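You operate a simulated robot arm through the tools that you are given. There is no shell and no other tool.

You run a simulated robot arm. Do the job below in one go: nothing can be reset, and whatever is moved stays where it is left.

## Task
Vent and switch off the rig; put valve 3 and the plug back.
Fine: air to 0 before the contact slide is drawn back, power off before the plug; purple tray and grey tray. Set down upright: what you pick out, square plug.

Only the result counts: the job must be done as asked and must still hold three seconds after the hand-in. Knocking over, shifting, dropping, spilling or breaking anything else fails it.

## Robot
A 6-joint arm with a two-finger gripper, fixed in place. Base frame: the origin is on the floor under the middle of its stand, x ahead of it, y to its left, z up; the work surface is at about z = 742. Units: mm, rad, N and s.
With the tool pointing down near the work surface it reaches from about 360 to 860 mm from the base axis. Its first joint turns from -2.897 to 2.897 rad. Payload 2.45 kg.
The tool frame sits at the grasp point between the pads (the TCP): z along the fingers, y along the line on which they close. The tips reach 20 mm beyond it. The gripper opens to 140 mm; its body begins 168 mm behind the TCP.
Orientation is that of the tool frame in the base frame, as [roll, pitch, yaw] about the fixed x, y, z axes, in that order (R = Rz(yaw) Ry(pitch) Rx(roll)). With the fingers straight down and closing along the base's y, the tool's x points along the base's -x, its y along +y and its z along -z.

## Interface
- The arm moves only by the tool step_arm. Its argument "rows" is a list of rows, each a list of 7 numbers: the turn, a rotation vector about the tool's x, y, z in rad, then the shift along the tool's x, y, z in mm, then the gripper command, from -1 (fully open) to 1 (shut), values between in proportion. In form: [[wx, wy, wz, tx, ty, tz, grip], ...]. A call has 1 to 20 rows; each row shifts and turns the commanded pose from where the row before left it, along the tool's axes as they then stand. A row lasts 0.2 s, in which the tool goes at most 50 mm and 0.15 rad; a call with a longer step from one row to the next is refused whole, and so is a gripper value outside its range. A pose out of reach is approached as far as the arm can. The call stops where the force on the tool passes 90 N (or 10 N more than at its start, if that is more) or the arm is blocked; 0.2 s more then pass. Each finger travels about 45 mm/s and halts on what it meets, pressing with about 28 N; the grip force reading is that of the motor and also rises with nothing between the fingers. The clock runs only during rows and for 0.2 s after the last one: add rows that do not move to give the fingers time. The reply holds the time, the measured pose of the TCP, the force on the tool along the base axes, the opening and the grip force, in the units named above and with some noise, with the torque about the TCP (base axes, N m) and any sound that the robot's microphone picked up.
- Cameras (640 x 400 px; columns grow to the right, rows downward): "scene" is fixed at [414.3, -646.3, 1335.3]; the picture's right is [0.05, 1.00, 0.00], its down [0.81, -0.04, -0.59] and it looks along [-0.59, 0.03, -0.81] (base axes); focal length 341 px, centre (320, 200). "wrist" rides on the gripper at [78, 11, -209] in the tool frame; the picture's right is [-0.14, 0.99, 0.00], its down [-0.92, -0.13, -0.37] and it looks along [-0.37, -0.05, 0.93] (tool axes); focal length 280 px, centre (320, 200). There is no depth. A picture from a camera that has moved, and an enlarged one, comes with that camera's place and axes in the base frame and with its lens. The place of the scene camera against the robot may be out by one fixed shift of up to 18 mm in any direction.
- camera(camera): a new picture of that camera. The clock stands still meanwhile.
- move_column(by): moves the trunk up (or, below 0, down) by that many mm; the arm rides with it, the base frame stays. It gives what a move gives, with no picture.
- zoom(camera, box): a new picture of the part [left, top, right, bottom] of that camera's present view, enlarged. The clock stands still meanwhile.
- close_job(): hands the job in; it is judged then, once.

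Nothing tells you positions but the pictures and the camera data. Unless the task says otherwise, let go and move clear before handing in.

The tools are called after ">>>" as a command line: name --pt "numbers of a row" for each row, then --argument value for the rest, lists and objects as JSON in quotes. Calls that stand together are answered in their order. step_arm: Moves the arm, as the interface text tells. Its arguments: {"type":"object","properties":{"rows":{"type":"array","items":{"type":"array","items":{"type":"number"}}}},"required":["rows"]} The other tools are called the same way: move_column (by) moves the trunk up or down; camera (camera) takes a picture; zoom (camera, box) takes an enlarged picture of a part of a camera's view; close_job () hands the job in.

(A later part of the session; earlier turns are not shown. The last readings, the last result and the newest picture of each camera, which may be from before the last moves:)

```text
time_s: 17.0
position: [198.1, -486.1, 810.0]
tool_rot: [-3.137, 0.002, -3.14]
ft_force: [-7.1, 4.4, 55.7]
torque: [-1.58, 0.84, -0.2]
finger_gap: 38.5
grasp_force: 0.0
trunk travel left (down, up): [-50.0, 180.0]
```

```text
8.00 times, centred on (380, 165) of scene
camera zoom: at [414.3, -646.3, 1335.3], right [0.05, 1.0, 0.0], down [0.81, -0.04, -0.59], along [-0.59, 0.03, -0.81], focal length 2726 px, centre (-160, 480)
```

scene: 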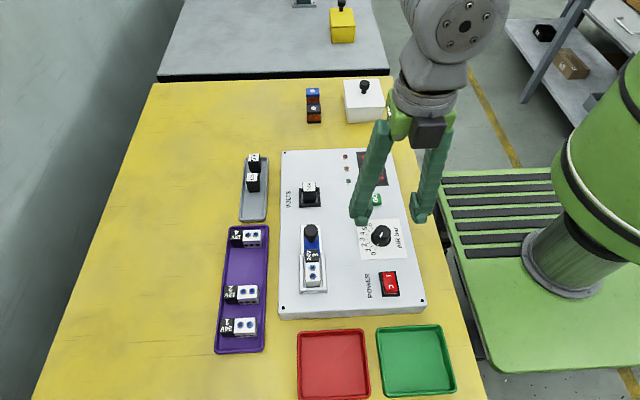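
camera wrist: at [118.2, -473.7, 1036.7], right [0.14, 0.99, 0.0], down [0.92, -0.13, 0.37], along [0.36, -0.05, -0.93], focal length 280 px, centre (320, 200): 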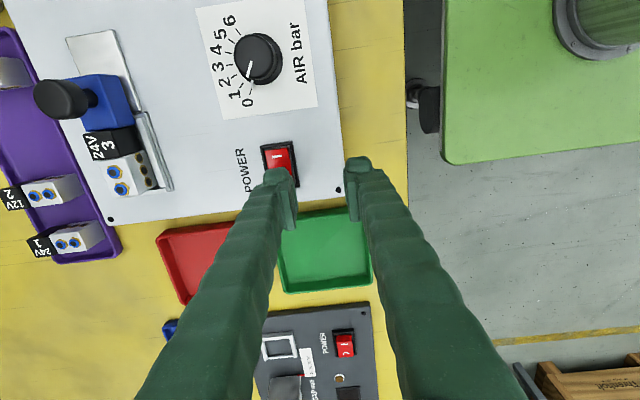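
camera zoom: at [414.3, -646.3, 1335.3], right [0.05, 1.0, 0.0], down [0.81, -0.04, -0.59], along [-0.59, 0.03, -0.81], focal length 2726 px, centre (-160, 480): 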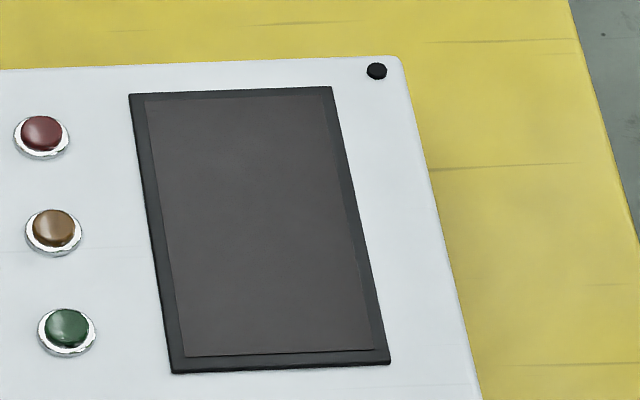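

The display is dark, so power is off. Next is the contact slide; I'll lift off and move above its knob, which I estimate at (101, -649).

>>> step_arm --pt "0 0 0 0 0 -20 0.43" --pt "0 0 0 0 0 -45 0.43" --pt "0 0 0 0 0 -45 0" --pt "0 0 0 30 -40 0 0" --pt "0 0 0 30 -40 0 0" --pt "0 0 0 30 -40 0 0" --pt "0 0 0 28 -43 0 0" --pt "0 0 0 0 0 0 0"

>>> camera --camera "wrist"

>>> camera --camera "scene"

```text
refused: row 7 steps farther than a row can; nothing moved
```

```text
taken
camera wrist: at [119.2, -472.6, 1018.9], right [0.14, 0.99, -0.01], down [0.92, -0.12, 0.37], along [0.37, -0.06, -0.93], focal length 280 px, centre (320, 200)
```

wrist: 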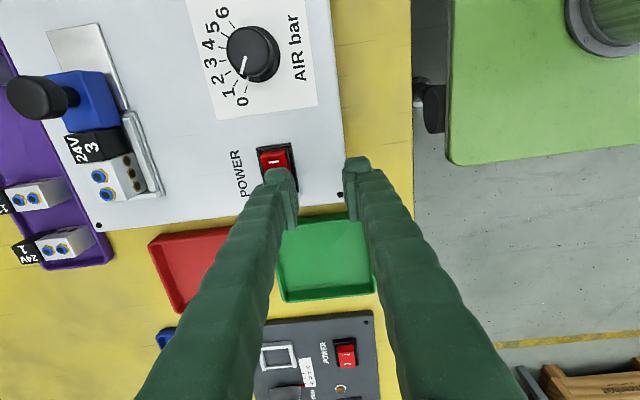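

```text
taken
```

scene: 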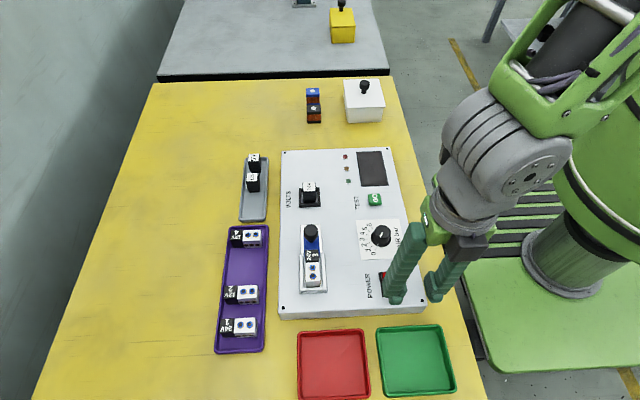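

The move was refused because one row was too long. I'll resend it with shorter rows.

>>> step_arm --pt "0 0 0 0 0 -20 0.43" --pt "0 0 0 0 0 -40 0.43" --pt "0 0 0 0 0 -40 0" --pt "0 0 0 25 -33 0 0" --pt "0 0 0 25 -33 0 0" --pt "0 0 0 25 -33 0 0" --pt "0 0 0 25 -33 0 0" --pt "0 0 0 18 -31 0 0" --pt "0 0 0 0 0 0 0"

>>> camera --camera "wrist"

>>> camera --camera "scene"

```text
time_s: 19.0
position: [81.5, -647.2, 907.6]
tool_rot: [-3.142, -0.001, -3.14]
ft_force: [0.3, -0.5, -0.4]
torque: [0.02, -0.01, 0.01]
finger_gap: 70.1
grasp_force: 0.1
trunk travel left (down, up): [-50.0, 180.0]
```

```text
taken
camera wrist: at [3.8, -635.6, 1116.7], right [0.14, 0.99, 0.0], down [0.92, -0.13, 0.37], along [0.37, -0.05, -0.93], focal length 280 px, centre (320, 200)
```

wrist: 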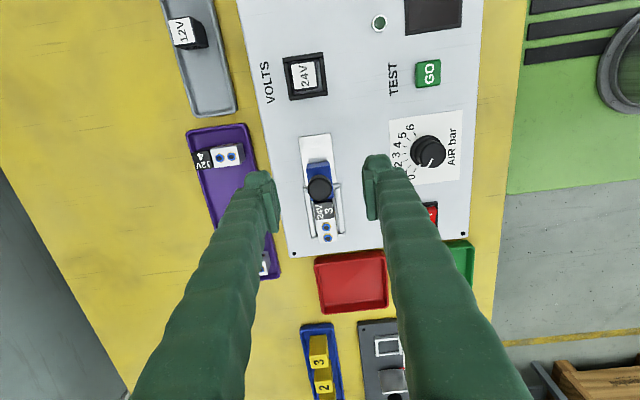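

```text
taken
```

scene: 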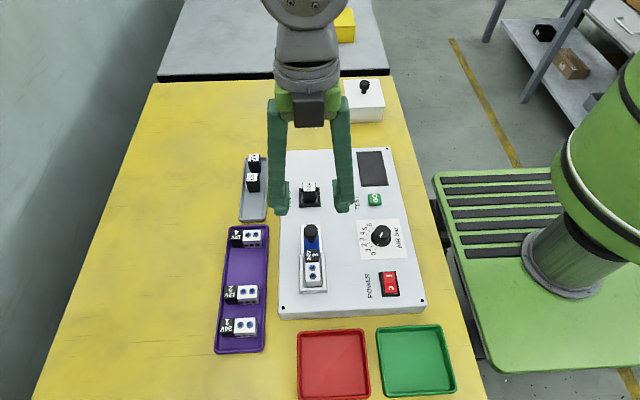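

>>> zoom --camera "wrist" --box '[270, 120, 370, 260]'

>>> zoom --camera "scene" --box '[280, 210, 360, 300]'

>>> zoom --camera "scene" --box '[350, 255, 430, 315]'

>>> zoom --camera "wrist" --box '[260, 30, 350, 120]'

```text
2.86 times, centred on (320, 190) of wrist
camera zoom: at [3.8, -635.6, 1116.7], right [0.14, 0.99, 0.0], down [0.92, -0.13, 0.37], along [0.37, -0.05, -0.93], focal length 801 px, centre (320, 229)
```

zoom: 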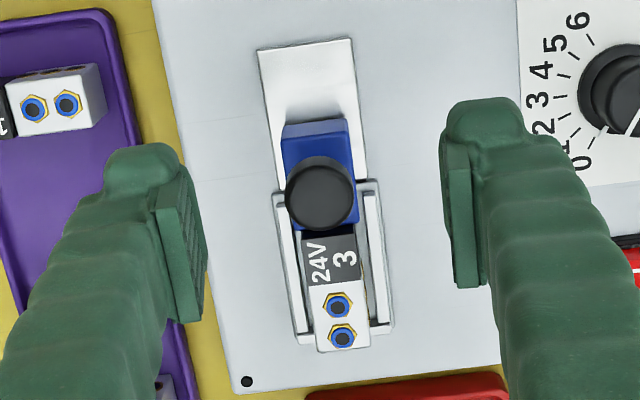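

```text
4.44 times, centred on (320, 255) of scene
camera zoom: at [414.3, -646.3, 1335.3], right [0.05, 1.0, 0.0], down [0.81, -0.04, -0.59], along [-0.59, 0.03, -0.81], focal length 1514 px, centre (320, -44)
```

zoom: 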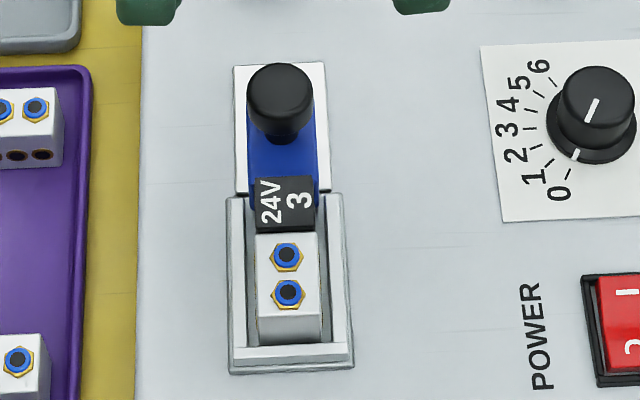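

```text
6.67 times, centred on (390, 285) of scene
camera zoom: at [414.3, -646.3, 1335.3], right [0.05, 1.0, 0.0], down [0.81, -0.04, -0.59], along [-0.59, 0.03, -0.81], focal length 2271 px, centre (-147, -367)
```

zoom: 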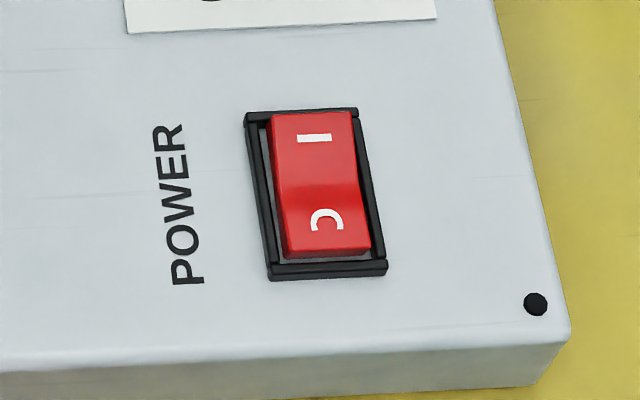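

```text
4.44 times, centred on (305, 75) of wrist
camera zoom: at [3.8, -635.6, 1116.7], right [0.14, 0.99, 0.0], down [0.92, -0.13, 0.37], along [0.37, -0.05, -0.93], focal length 1246 px, centre (387, 756)
```

zoom: 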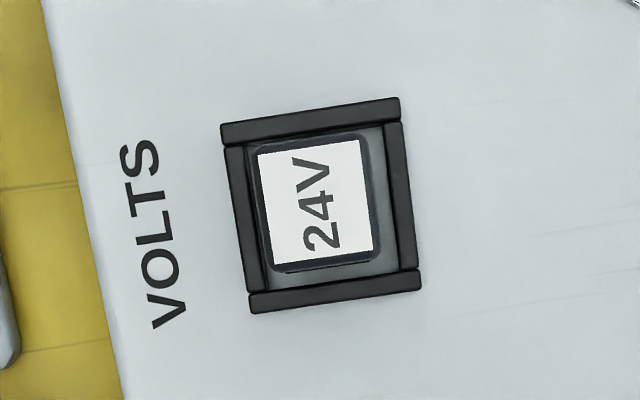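

The rocker stays on O. The slide's mushroom knob (about 27 mm) is at roughly (99.7, -648.8) with its top near z≈833. I'll center above it and descend partway.

>>> step_arm --pt "0 0 0 -18.2 -1.6 0 0" --pt "0 0 0 0 0 30 0" --pt "0 0 0 0 0 25 0" --pt "0 0 0 0 0 0 0"

>>> zoom --camera "wrist" --box '[260, 140, 380, 260]'

>>> zoom --camera "scene" --box '[270, 180, 370, 290]'

```text
time_s: 20.0
position: [100.1, -649.9, 853.1]
tool_rot: [3.142, 0.0, -3.14]
ft_force: [-0.6, -0.5, 0.5]
torque: [-0.03, 0.0, -0.01]
finger_gap: 70.0
grasp_force: 0.2
trunk travel left (down, up): [-50.0, 180.0]
```

```text
3.33 times, centred on (320, 200) of wrist
camera zoom: at [21.7, -637.3, 1061.5], right [0.14, 0.99, 0.0], down [0.92, -0.13, 0.37], along [0.36, -0.05, -0.93], focal length 935 px, centre (320, 200)
```

zoom: 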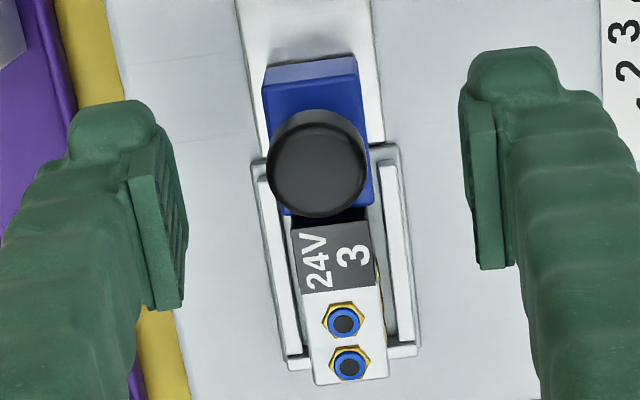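

```text
3.64 times, centred on (320, 235) of scene
camera zoom: at [414.3, -646.3, 1335.3], right [0.05, 1.0, 0.0], down [0.81, -0.04, -0.59], along [-0.59, 0.03, -0.81], focal length 1239 px, centre (320, 73)
```

zoom: 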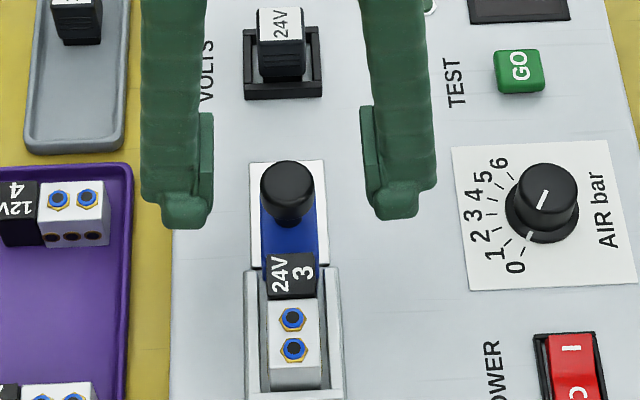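

The knob is centered to within about 1 mm. I'll descend and close on it.

>>> step_arm --pt "0 0 0 -0.8 0.4 15 0" --pt "0 0 0 0 0 10 0" --pt "0 0 0 0 0 0 0.3" --pt "0 0 0 0 0 0 0.6" --pt "0 0 0 0 0 0 0.85" --pt "0 0 0 0 0 0 0.85"

>>> zoom --camera "wrist" --box '[260, 140, 380, 260]'

>>> zoom --camera "scene" --box '[270, 180, 370, 290]'

```text
time_s: 21.4
position: [101.5, -650.3, 827.3]
tool_rot: [-3.141, 0.0, -3.139]
ft_force: [0.5, -8.5, -1.2]
torque: [-0.04, -0.02, -0.01]
finger_gap: 21.7
grasp_force: 28.6
trunk travel left (down, up): [-50.0, 180.0]
```

```text
3.33 times, centred on (320, 200) of wrist
camera zoom: at [22.8, -637.9, 1036.7], right [0.14, 0.99, 0.0], down [0.92, -0.13, 0.37], along [0.37, -0.05, -0.93], focal length 935 px, centre (320, 200)
```

zoom: 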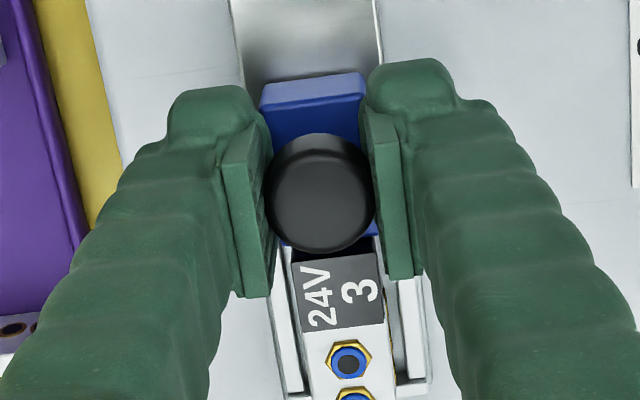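

```text
3.64 times, centred on (320, 235) of scene
camera zoom: at [414.3, -646.3, 1335.3], right [0.05, 1.0, 0.0], down [0.81, -0.04, -0.59], along [-0.59, 0.03, -0.81], focal length 1239 px, centre (320, 73)
```

zoom: 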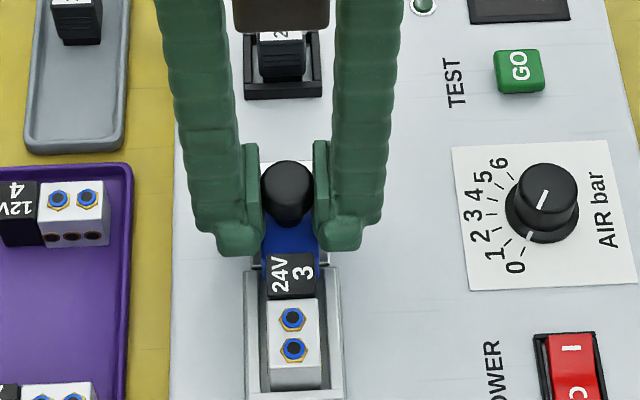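

Gripped. Now I'll draw the slide back toward -x.

>>> step_arm --pt "0 0 0 3 0 0 0.9" --pt "0 0 0 5 0 0 0.9" --pt "0 0 0 5 0 0 0.9" --pt "0 0 0 5 0 0 0.9" --pt "0 0 0 4 0 0 0.9" --pt "0 0 0 0 0 0 0.9"

>>> zoom --camera "wrist" --box '[260, 140, 380, 260]'

>>> zoom --camera "scene" --box '[270, 180, 370, 290]'

```text
time_s: 22.8
position: [77.2, -649.3, 828.5]
tool_rot: [-3.138, -0.001, -3.14]
ft_force: [-3.4, -17.8, 10.8]
torque: [0.11, 0.24, 0.0]
finger_gap: 20.9
grasp_force: 44.3
trunk travel left (down, up): [-50.0, 180.0]
```

```text
3.33 times, centred on (320, 200) of wrist
camera zoom: at [-0.8, -637.7, 1036.7], right [0.14, 0.99, 0.0], down [0.92, -0.13, 0.37], along [0.37, -0.05, -0.93], focal length 935 px, centre (320, 200)
```

zoom: 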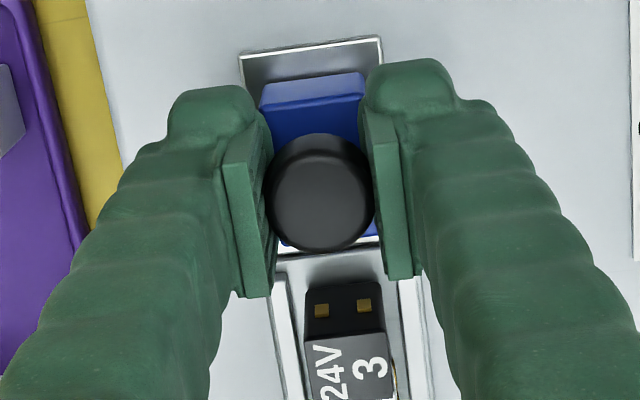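

```text
3.64 times, centred on (320, 235) of scene
camera zoom: at [414.3, -646.3, 1335.3], right [0.05, 1.0, 0.0], down [0.81, -0.04, -0.59], along [-0.59, 0.03, -0.81], focal length 1239 px, centre (320, 73)
```

zoom: 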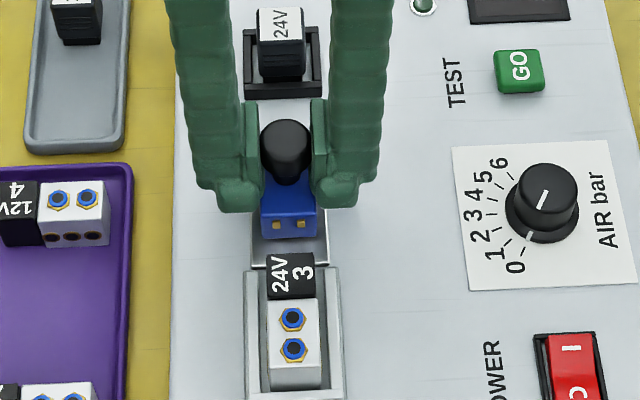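

The slide has moved back about 23 mm, clear of the valve. I'll draw it a bit further toward its end stop.

>>> step_arm --pt "0 0 0 2.5 0.6 0 0.9" --pt "0 0 0 2.5 0 0 0.9" --pt "0 0 0 0 0 0 0.9"

```text
time_s: 23.6
position: [75.8, -650.2, 828.4]
tool_rot: [-3.14, 0.0, -3.139]
ft_force: [25.4, -19.7, 16.8]
torque: [0.11, -0.62, 0.11]
finger_gap: 21.4
grasp_force: 45.1
trunk travel left (down, up): [-50.0, 180.0]
```

It's at the end stop (25 N back-force). I'll release and rise.

>>> step_arm --pt "0 0 0 -3 0 0 0.6" --pt "0 0 0 0 0 0 0.3" --pt "0 0 0 0 0 0 0" --pt "0 0 0 0 0 -20 0" --pt "0 0 0 0 0 -40 0" --pt "0 0 0 -30 0 0 0" --pt "0 0 0 0 0 0 0"

>>> camera --camera "wrist"

>>> zoom --camera "wrist" --box '[260, 130, 380, 260]'

>>> zoom --camera "scene" --box '[280, 210, 360, 300]'

```text
time_s: 25.2
position: [105.9, -647.5, 887.9]
tool_rot: [-3.141, -0.001, -3.14]
ft_force: [1.2, -0.9, 0.7]
torque: [-0.03, 0.09, 0.03]
finger_gap: 69.9
grasp_force: 0.1
trunk travel left (down, up): [-50.0, 180.0]
```

```text
taken
camera wrist: at [28.2, -635.9, 1096.2], right [0.14, 0.99, 0.0], down [0.92, -0.13, 0.37], along [0.36, -0.05, -0.93], focal length 280 px, centre (320, 200)
```

wrist: 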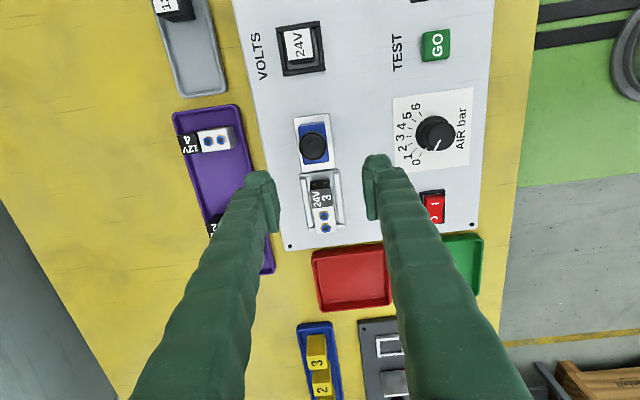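

```text
3.08 times, centred on (320, 195) of wrist
camera zoom: at [28.2, -635.9, 1096.2], right [0.14, 0.99, 0.0], down [0.92, -0.13, 0.37], along [0.36, -0.05, -0.93], focal length 863 px, centre (320, 215)
```

zoom: 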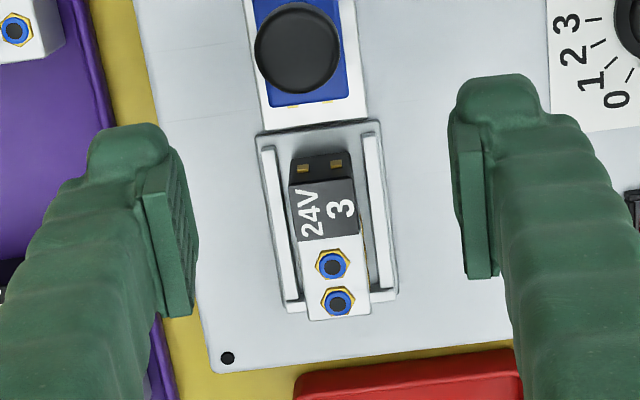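

```text
4.44 times, centred on (320, 255) of scene
camera zoom: at [414.3, -646.3, 1335.3], right [0.05, 1.0, 0.0], down [0.81, -0.04, -0.59], along [-0.59, 0.03, -0.81], focal length 1514 px, centre (320, -44)
```

zoom: 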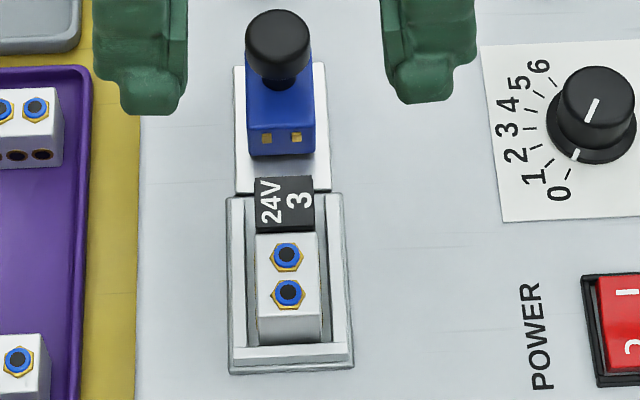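

The slide is fully back and valve 3 is free. I'll look closer at the valve and nest walls before gripping.

>>> zoom --camera "scene" --box '[295, 240, 335, 300]'

>>> zoom --camera "wrist" --box '[295, 165, 350, 235]'

>>> zoom --camera "scene" --box '[200, 215, 290, 360]'

```text
6.67 times, centred on (315, 270) of scene
camera zoom: at [414.3, -646.3, 1335.3], right [0.05, 1.0, 0.0], down [0.81, -0.04, -0.59], along [-0.59, 0.03, -0.81], focal length 2271 px, centre (353, -267)
```

zoom: 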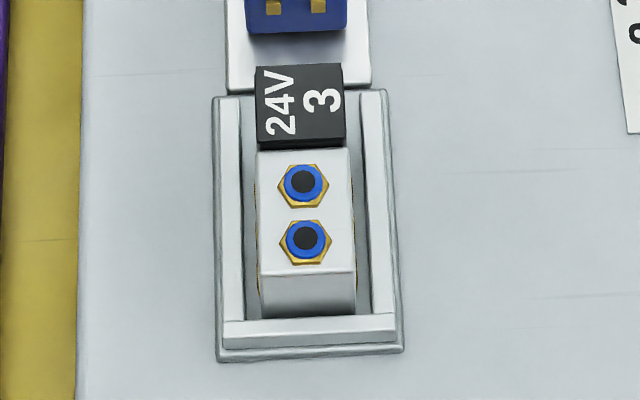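

```text
5.71 times, centred on (322, 200) of wrist
camera zoom: at [28.2, -635.9, 1096.2], right [0.14, 0.99, 0.0], down [0.92, -0.13, 0.37], along [0.36, -0.05, -0.93], focal length 1602 px, centre (306, 200)
```

zoom: 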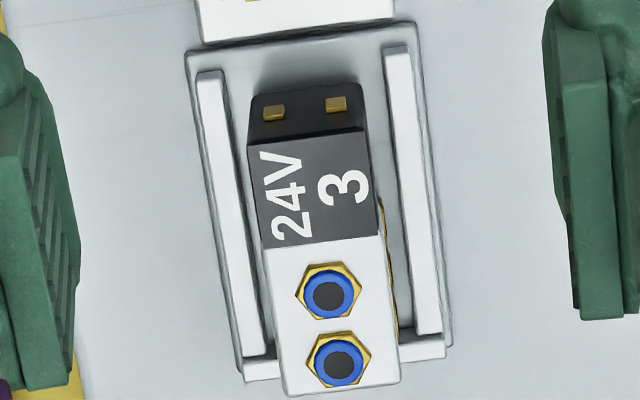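

```text
2.76 times, centred on (245, 288) of scene
camera zoom: at [414.3, -646.3, 1335.3], right [0.05, 1.0, 0.0], down [0.81, -0.04, -0.59], along [-0.59, 0.03, -0.81], focal length 940 px, centre (527, -41)
```

zoom: 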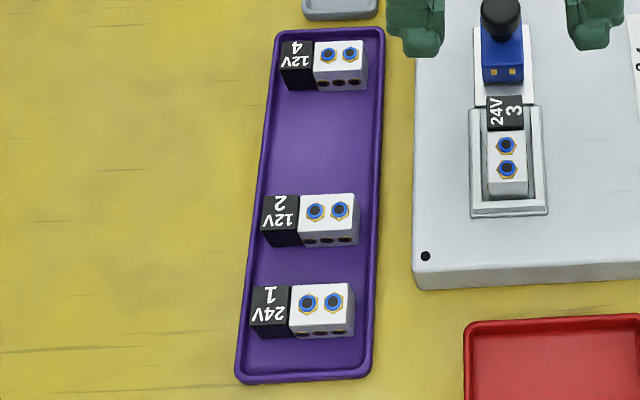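

The nest has low walls (top about z≈790) and valve 3's top is at about z≈811, centered near (154, -650). I'll move above it.

>>> step_arm --pt "0 0 0 -24 -1.2 0 0" --pt "0 0 0 -24 -1.2 0 0" --pt "0 0 0 0 0 30 0.1" --pt "0 0 0 0 0 10 0.15" --pt "0 0 0 0 0 0 0.15"

>>> zoom --camera "wrist" --box '[260, 130, 380, 260]'

>>> camera --camera "scene"

```text
time_s: 26.4
position: [152.9, -650.9, 846.5]
tool_rot: [3.14, 0.001, -3.139]
ft_force: [0.8, 0.2, -0.2]
torque: [-0.01, -0.02, 0.02]
finger_gap: 59.6
grasp_force: 0.0
trunk travel left (down, up): [-50.0, 180.0]
```

```text
3.08 times, centred on (320, 195) of wrist
camera zoom: at [75.0, -639.2, 1056.1], right [0.14, 0.99, 0.0], down [0.92, -0.13, 0.37], along [0.37, -0.05, -0.93], focal length 863 px, centre (320, 215)
```

zoom: 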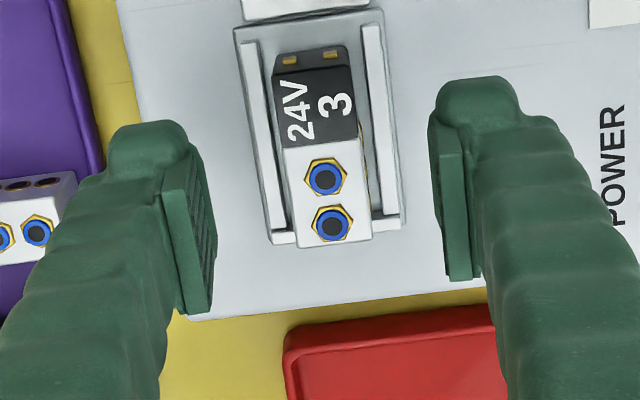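

```text
taken
```

scene: 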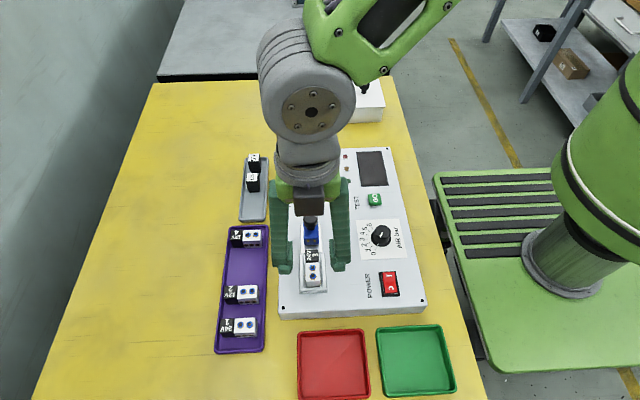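

Valve 3 spans x 127–182, y -660…-638. I'll align, descend to grip height and close.

>>> step_arm --pt "0 0 0 -1.2 1.5 0 0.15" --pt "0 0 0 0 0 20 0.15" --pt "0 0 0 0 0 11 0.15" --pt "0 0 0 0 0 0 0.4" --pt "0 0 0 0 0 0 0.7" --pt "0 0 0 0 0 0 0.85" --pt "0 0 0 0 0 0 0.85"

>>> zoom --camera "wrist" --box '[260, 130, 380, 260]'

>>> zoom --camera "scene" --box '[270, 210, 370, 310]'

```text
time_s: 28.0
position: [153.1, -649.2, 817.1]
tool_rot: [3.14, 0.0, -3.14]
ft_force: [-0.3, -0.4, -0.6]
torque: [0.01, -0.01, 0.01]
finger_gap: 22.8
grasp_force: 27.6
trunk travel left (down, up): [-50.0, 180.0]
```

```text
3.08 times, centred on (320, 195) of wrist
camera zoom: at [76.3, -637.7, 1025.2], right [0.14, 0.99, 0.0], down [0.92, -0.13, 0.37], along [0.37, -0.05, -0.93], focal length 863 px, centre (320, 215)
```

zoom: 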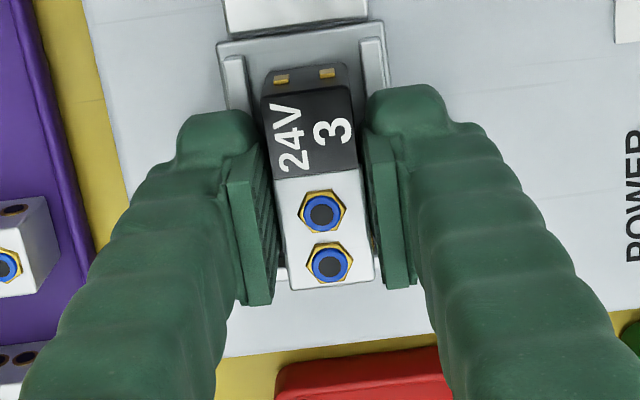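

```text
4.00 times, centred on (320, 260) of scene
camera zoom: at [414.3, -646.3, 1335.3], right [0.05, 1.0, 0.0], down [0.81, -0.04, -0.59], along [-0.59, 0.03, -0.81], focal length 1363 px, centre (320, -40)
```

zoom: 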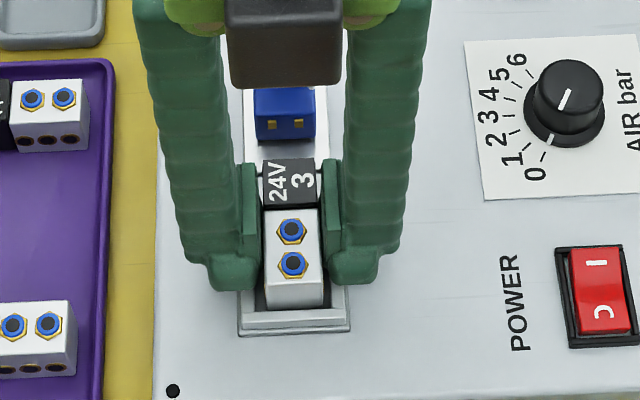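

The valve is gripped (22.8 mm). I'll lift it straight up slowly.

>>> step_arm --pt "0 0 0 0 0 0 1" --pt "0 0 0 0 0 -5 1" --pt "0 0 0 0 0 -8 1" --pt "0 0 0 0 0 -12 1" --pt "0 0 0 0 0 0 1"

>>> zoom --camera "scene" --box '[270, 190, 370, 310]'

```text
time_s: 29.2
position: [154.3, -649.9, 841.9]
tool_rot: [-3.14, -0.001, -3.14]
ft_force: [-0.5, 1.0, -1.3]
torque: [-0.01, 0.04, -0.01]
finger_gap: 22.8
grasp_force: 28.2
trunk travel left (down, up): [-50.0, 180.0]
```

```text
3.33 times, centred on (320, 250) of scene
camera zoom: at [414.3, -646.3, 1335.3], right [0.05, 1.0, 0.0], down [0.81, -0.04, -0.59], along [-0.59, 0.03, -0.81], focal length 1136 px, centre (320, 33)
```

zoom: 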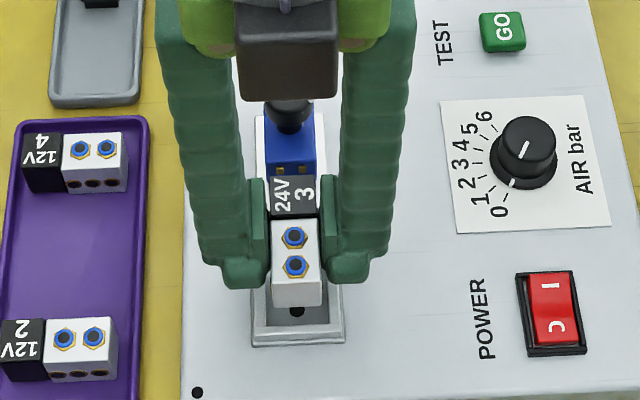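

The valve came out cleanly. I'll raise it and move over the purple tray to locate the free slot between valves 4 and 2.

>>> step_arm --pt "0 0 0 0 0 -40 1" --pt "0 0 0 0 0 -30 1" --pt "0 0 0 10 -30 0 1" --pt "0 0 0 10 -30 0 1" --pt "0 0 0 10 -30 0 1" --pt "0 0 0 10 -20 0 1" --pt "0 0 0 14 0 0 1" --pt "0 0 0 0 0 0 1"

>>> camera --camera "wrist"

>>> camera --camera "scene"

```text
time_s: 31.0
position: [98.7, -759.5, 910.4]
tool_rot: [-3.141, 0.0, -3.14]
ft_force: [-0.7, 0.3, -1.8]
torque: [-0.01, -0.02, -0.02]
finger_gap: 22.9
grasp_force: 28.3
trunk travel left (down, up): [-50.0, 180.0]
```

```text
taken
camera wrist: at [21.6, -747.7, 1119.8], right [0.14, 0.99, 0.0], down [0.92, -0.13, 0.37], along [0.37, -0.05, -0.93], focal length 280 px, centre (320, 200)
```

wrist: 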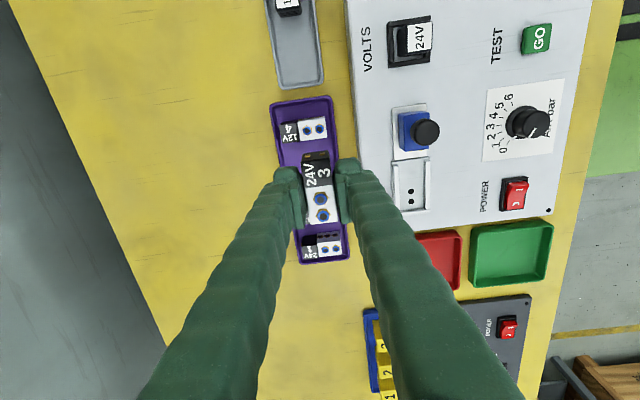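

```text
taken
```

scene: 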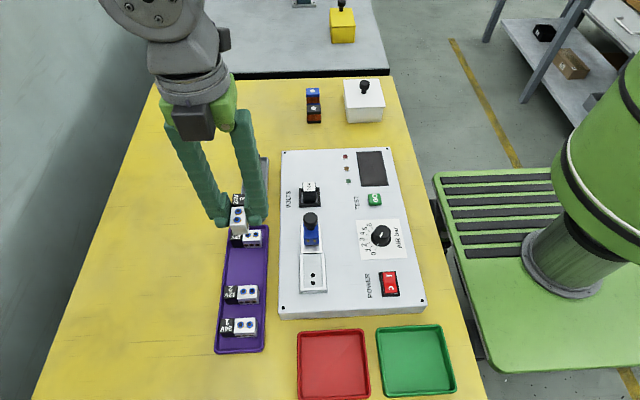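

>>> zoom --camera "wrist" --box '[250, 80, 370, 180]'

>>> zoom --camera "wrist" --box '[260, 180, 380, 280]'

```text
4.00 times, centred on (310, 130) of wrist
camera zoom: at [21.6, -747.7, 1119.8], right [0.14, 0.99, 0.0], down [0.92, -0.13, 0.37], along [0.37, -0.05, -0.93], focal length 1122 px, centre (360, 480)
```

zoom: 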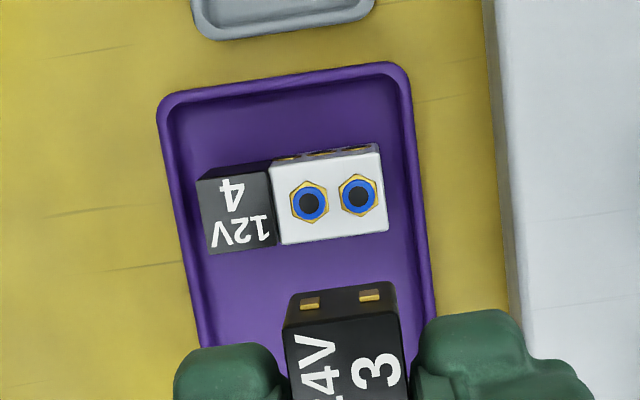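

```text
4.00 times, centred on (320, 230) of wrist
camera zoom: at [21.6, -747.7, 1119.8], right [0.14, 0.99, 0.0], down [0.92, -0.13, 0.37], along [0.37, -0.05, -0.93], focal length 1122 px, centre (320, 80)
```

zoom: 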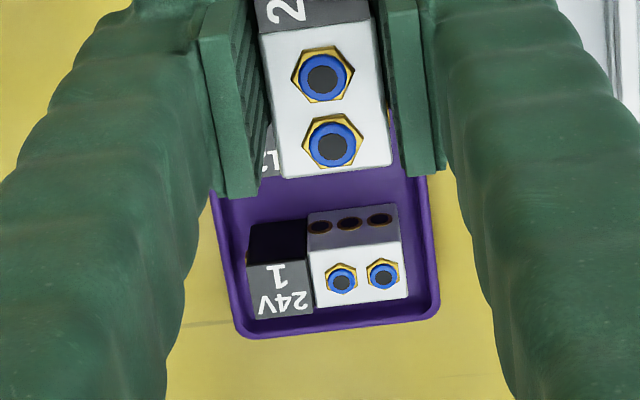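

The tray runs x 30–264, y -812…-734, and the free slot between valves 4 and 2 is centered at about (122, -773.5) with 89 mm of room. I'll keep the valve's long axis along x, which gives the fingers the most clearance from its neighbours, and lower it there.

>>> step_arm --pt "0 0 0 -22.5 -14 0 1" --pt "0 0 0 0 0 0 1" --pt "0 0 0 0 0 40 1" --pt "0 0 0 0 0 35 1" --pt "0 0 0 0 0 0 1"

>>> camera --camera "wrist"

>>> zoom --camera "scene" --box '[190, 190, 310, 360]'

```text
time_s: 32.2
position: [124.3, -776.0, 834.6]
tool_rot: [-3.141, 0.001, -3.141]
ft_force: [0.1, 0.5, -0.6]
torque: [-0.03, 0.01, -0.01]
finger_gap: 22.8
grasp_force: 27.8
trunk travel left (down, up): [-50.0, 180.0]
```

```text
taken
camera wrist: at [46.0, -763.9, 1043.7], right [0.14, 0.99, 0.0], down [0.92, -0.13, 0.37], along [0.37, -0.05, -0.93], focal length 280 px, centre (320, 200)
```

wrist: 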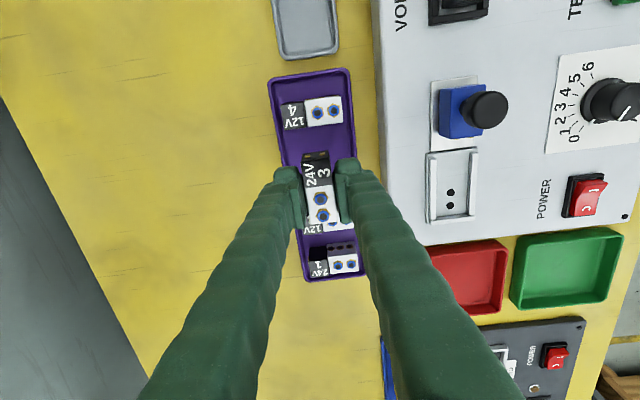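

```text
2.35 times, centred on (250, 275) of scene
camera zoom: at [414.3, -646.3, 1335.3], right [0.05, 1.0, 0.0], down [0.81, -0.04, -0.59], along [-0.59, 0.03, -0.81], focal length 802 px, centre (485, 24)
```

zoom: 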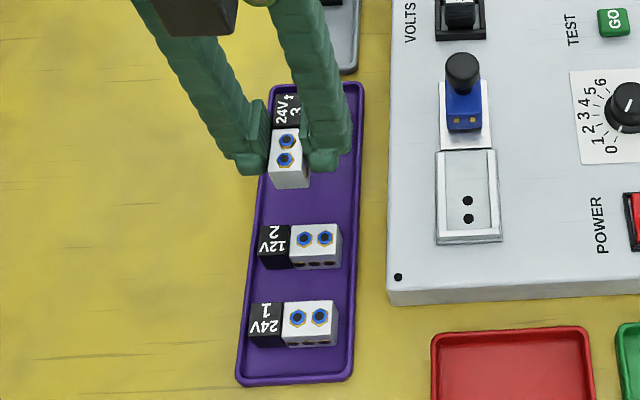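

>>> zoom --camera "wrist" --box '[250, 60, 390, 290]'

```text
1.74 times, centred on (320, 175) of wrist
camera zoom: at [46.0, -763.9, 1043.7], right [0.14, 0.99, 0.0], down [0.92, -0.13, 0.37], along [0.37, -0.05, -0.93], focal length 488 px, centre (320, 244)
```

zoom: 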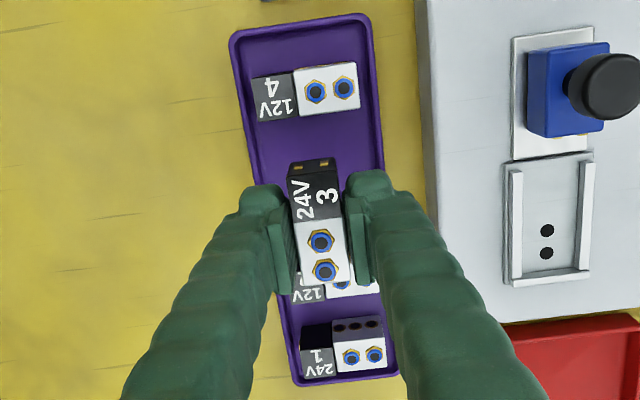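

Neighbour edges are confirmed at x≈77 and x≈166. I'll lower toward the tray floor.

>>> step_arm --pt "0 0 0 1.2 1 20 1" --pt "0 0 0 0 0 15 1" --pt "0 0 0 0 0 7 1" --pt "0 0 0 0 0 0 1"

>>> zoom --camera "scene" --box '[190, 210, 310, 340]'

```text
time_s: 33.2
position: [122.8, -774.3, 794.8]
tool_rot: [-3.141, 0.0, -3.14]
ft_force: [0.4, -0.7, -1.9]
torque: [-0.02, -0.01, 0.04]
finger_gap: 22.5
grasp_force: 28.0
trunk travel left (down, up): [-50.0, 180.0]
```

```text
3.08 times, centred on (250, 275) of scene
camera zoom: at [414.3, -646.3, 1335.3], right [0.05, 1.0, 0.0], down [0.81, -0.04, -0.59], along [-0.59, 0.03, -0.81], focal length 1048 px, centre (535, -31)
```

zoom: 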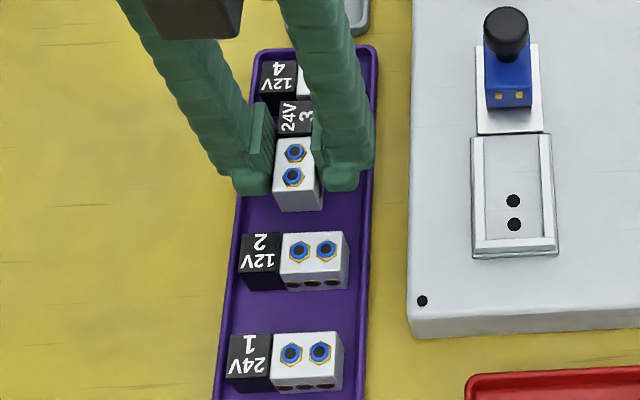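

>>> step_arm --pt "0 0 0 0 0 3 1" --pt "0 0 0 0 0 2 1" --pt "0 0 0 0 0 0 1"

>>> step_arm --pt "0 0 0 0 0 2 1" --pt "0 0 0 0 0 0 1"

```text
time_s: 34.0
position: [123.1, -773.5, 789.1]
tool_rot: [-3.141, 0.001, -3.14]
ft_force: [0.3, 0.2, -1.2]
torque: [-0.01, 0.0, -0.01]
finger_gap: 22.9
grasp_force: 28.0
trunk travel left (down, up): [-50.0, 180.0]
```

```text
time_s: 34.6
position: [121.9, -772.3, 787.3]
tool_rot: [3.141, -0.001, -3.14]
ft_force: [0.1, -0.3, 0.4]
torque: [-0.02, 0.01, -0.02]
finger_gap: 23.0
grasp_force: 28.6
trunk travel left (down, up): [-50.0, 180.0]
```

>>> step_arm --pt "0 0 0 0 0 2 1" --pt "0 0 0 0 0 0 1"

>>> step_arm --pt "0 0 0 0 0 1.5 1" --pt "0 0 0 0 0 0 1"

```text
time_s: 35.2
position: [123.3, -772.3, 786.0]
tool_rot: [3.141, 0.0, -3.139]
ft_force: [-0.4, -0.3, -1.3]
torque: [0.05, -0.01, 0.02]
finger_gap: 22.9
grasp_force: 27.3
trunk travel left (down, up): [-50.0, 180.0]
```

```text
time_s: 35.8
position: [122.1, -773.0, 785.5]
tool_rot: [-3.141, -0.001, -3.139]
ft_force: [-0.2, 0.0, -1.9]
torque: [0.01, -0.01, -0.02]
finger_gap: 22.7
grasp_force: 27.8
trunk travel left (down, up): [-50.0, 180.0]
```

>>> step_arm --pt "0 0 0 0 0 1.5 1" --pt "0 0 0 0 0 0 1"

>>> step_arm --pt "0 0 0 0 0 1.5 1" --pt "0 0 0 0 0 0 1"

>>> zoom --camera "scene" --box '[220, 230, 280, 310]'

```text
time_s: 36.4
position: [122.0, -771.2, 782.2]
tool_rot: [-3.141, -0.001, -3.14]
ft_force: [-0.1, -0.4, 0.1]
torque: [-0.01, -0.02, -0.04]
finger_gap: 22.5
grasp_force: 28.0
trunk travel left (down, up): [-50.0, 180.0]
```

```text
time_s: 37.0
position: [123.9, -773.2, 780.2]
tool_rot: [3.141, 0.0, -3.14]
ft_force: [-0.3, -0.1, -1.3]
torque: [0.01, 0.0, -0.03]
finger_gap: 22.7
grasp_force: 28.4
trunk travel left (down, up): [-50.0, 180.0]
```

```text
5.00 times, centred on (250, 270) of scene
camera zoom: at [414.3, -646.3, 1335.3], right [0.05, 1.0, 0.0], down [0.81, -0.04, -0.59], along [-0.59, 0.03, -0.81], focal length 1704 px, centre (670, -150)
```

zoom: 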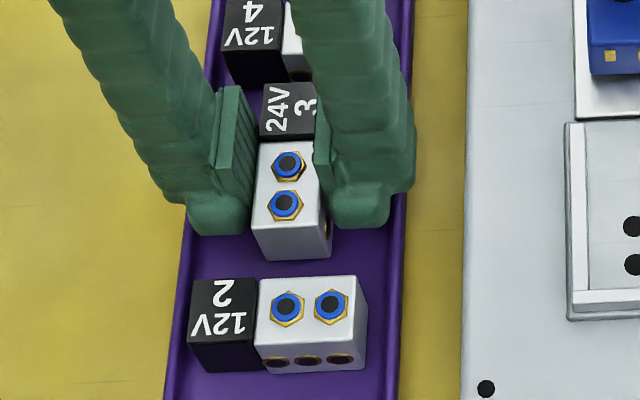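

>>> step_arm --pt "0 0 0 0 0 1.2 1" --pt "0 0 0 0 0 0 1"

>>> step_arm --pt "0 0 0 0 0 1.2 1" --pt "0 0 0 0 0 0 1"

```text
time_s: 37.6
position: [122.2, -772.4, 780.0]
tool_rot: [-3.141, 0.001, -3.14]
ft_force: [-0.1, -0.8, -0.5]
torque: [0.0, 0.0, 0.01]
finger_gap: 22.9
grasp_force: 27.4
trunk travel left (down, up): [-50.0, 180.0]
```

```text
time_s: 38.2
position: [122.8, -772.6, 778.8]
tool_rot: [3.139, 0.0, -3.14]
ft_force: [0.2, 0.3, -0.8]
torque: [-0.03, -0.01, -0.01]
finger_gap: 22.9
grasp_force: 28.2
trunk travel left (down, up): [-50.0, 180.0]
```

>>> step_arm --pt "0 0 0 0 0 1.2 1" --pt "0 0 0 0 0 0 1"

>>> step_arm --pt "0 0 0 0 0 1.2 1" --pt "0 0 0 0 0 0 1"

>>> zoom --camera "wrist" --box '[250, 60, 390, 290]'

```text
time_s: 38.8
position: [122.0, -772.8, 777.5]
tool_rot: [3.141, -0.001, -3.14]
ft_force: [-0.8, -0.3, -1.5]
torque: [0.02, 0.03, 0.0]
finger_gap: 22.8
grasp_force: 27.9
trunk travel left (down, up): [-50.0, 180.0]
```

```text
time_s: 39.4
position: [122.3, -773.2, 777.0]
tool_rot: [-3.141, 0.0, -3.141]
ft_force: [0.3, 0.2, 1.6]
torque: [0.04, -0.01, -0.02]
finger_gap: 23.0
grasp_force: 28.0
trunk travel left (down, up): [-50.0, 180.0]
```

```text
1.74 times, centred on (320, 175) of wrist
camera zoom: at [44.4, -761.0, 985.4], right [0.14, 0.99, 0.0], down [0.92, -0.13, 0.37], along [0.37, -0.05, -0.93], focal length 488 px, centre (320, 244)
```

zoom: 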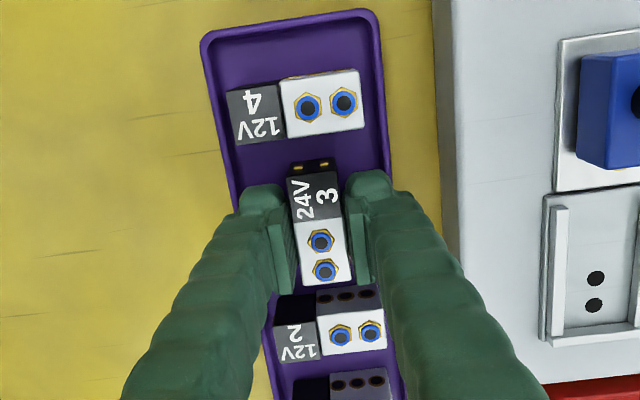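

>>> step_arm --pt "0 0 0 0 0 1 1" --pt "0 0 0 0 0 0 1"

```text
time_s: 40.0
position: [123.1, -772.3, 776.6]
tool_rot: [-3.138, 0.0, -3.14]
ft_force: [1.3, 3.4, 12.2]
torque: [0.13, -0.12, 0.01]
finger_gap: 22.6
grasp_force: 27.8
trunk travel left (down, up): [-50.0, 180.0]
```

The valve is on the tray floor (12 N contact). I'll open the fingers slightly and rise straight up.

>>> step_arm --pt "0 0 0 0 0 0 0.62" --pt "0 0 0 0 0 0 0.57" --pt "0 0 0 0 0 0 0.57"

>>> zoom --camera "scene" --box '[220, 230, 280, 310]'

>>> zoom --camera "wrist" --box '[270, 140, 370, 260]'

```text
time_s: 40.8
position: [121.9, -772.1, 774.6]
tool_rot: [3.141, -0.001, -3.138]
ft_force: [0.5, -0.9, -1.0]
torque: [-0.01, 0.03, 0.03]
finger_gap: 30.1
grasp_force: 0.0
trunk travel left (down, up): [-50.0, 180.0]
```

```text
5.00 times, centred on (250, 270) of scene
camera zoom: at [414.3, -646.3, 1335.3], right [0.05, 1.0, 0.0], down [0.81, -0.04, -0.59], along [-0.59, 0.03, -0.81], focal length 1704 px, centre (670, -150)
```

zoom: 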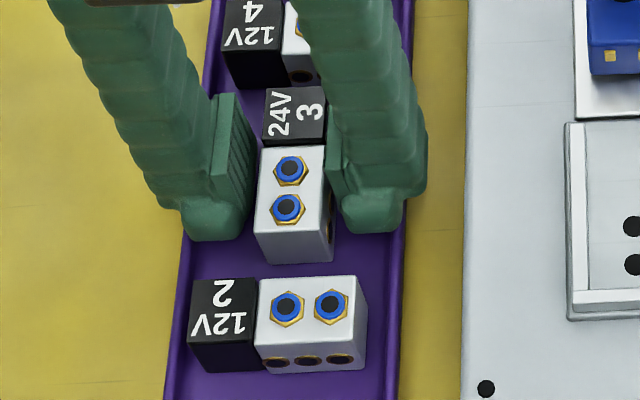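

```text
3.33 times, centred on (320, 200) of wrist
camera zoom: at [44.1, -761.3, 983.6], right [0.14, 0.99, 0.0], down [0.92, -0.13, 0.37], along [0.37, -0.05, -0.93], focal length 935 px, centre (320, 200)
```

zoom: 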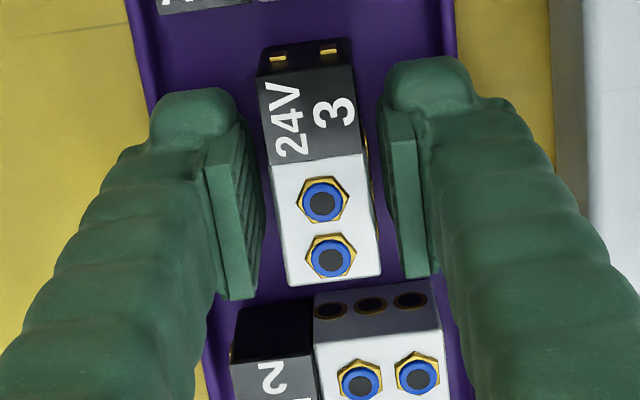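

Released cleanly; the valve stands on its own. I'll rise straight up and check it.

>>> step_arm --pt "0 0 0 0 0 -10 0.57" --pt "0 0 0 0 0 -30 0.57" --pt "0 0 0 0 0 -40 0.57" --pt "0 0 0 0 0 -40 0.4" --pt "0 0 0 0 0 0 0.2"

>>> camera --camera "scene"

>>> camera --camera "wrist"

>>> zoom --camera "scene" --box '[190, 210, 310, 360]'

```text
time_s: 42.0
position: [123.4, -773.6, 897.5]
tool_rot: [3.141, 0.001, -3.141]
ft_force: [0.1, -0.6, 0.5]
torque: [0.0, 0.03, 0.03]
finger_gap: 56.1
grasp_force: 0.0
trunk travel left (down, up): [-50.0, 180.0]
```

```text
taken
```

scene: 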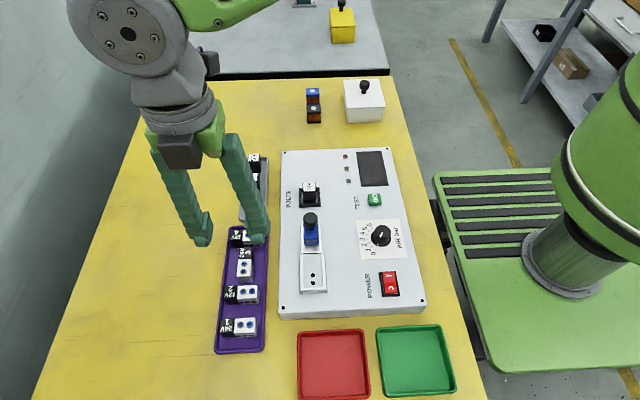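

```text
taken
camera wrist: at [46.4, -761.1, 1105.7], right [0.14, 0.99, 0.0], down [0.92, -0.13, 0.37], along [0.37, -0.05, -0.93], focal length 280 px, centre (320, 200)
```

wrist: 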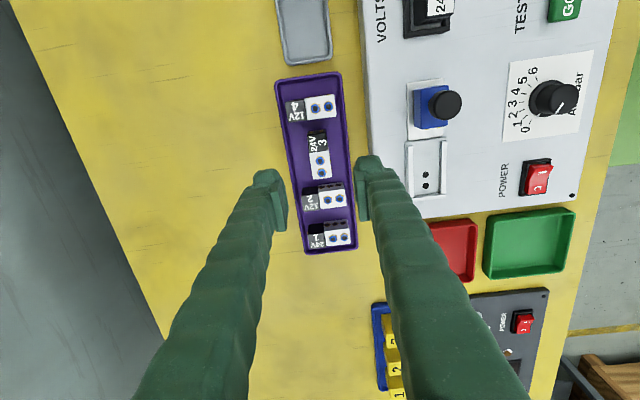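

```text
2.67 times, centred on (250, 285) of scene
camera zoom: at [414.3, -646.3, 1335.3], right [0.05, 1.0, 0.0], down [0.81, -0.04, -0.59], along [-0.59, 0.03, -0.81], focal length 908 px, centre (507, -27)
```

zoom: 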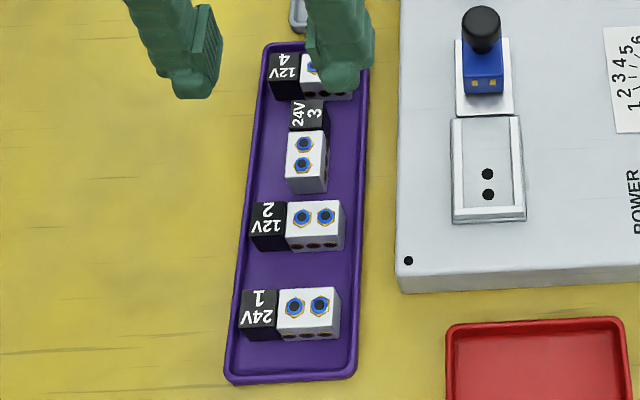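

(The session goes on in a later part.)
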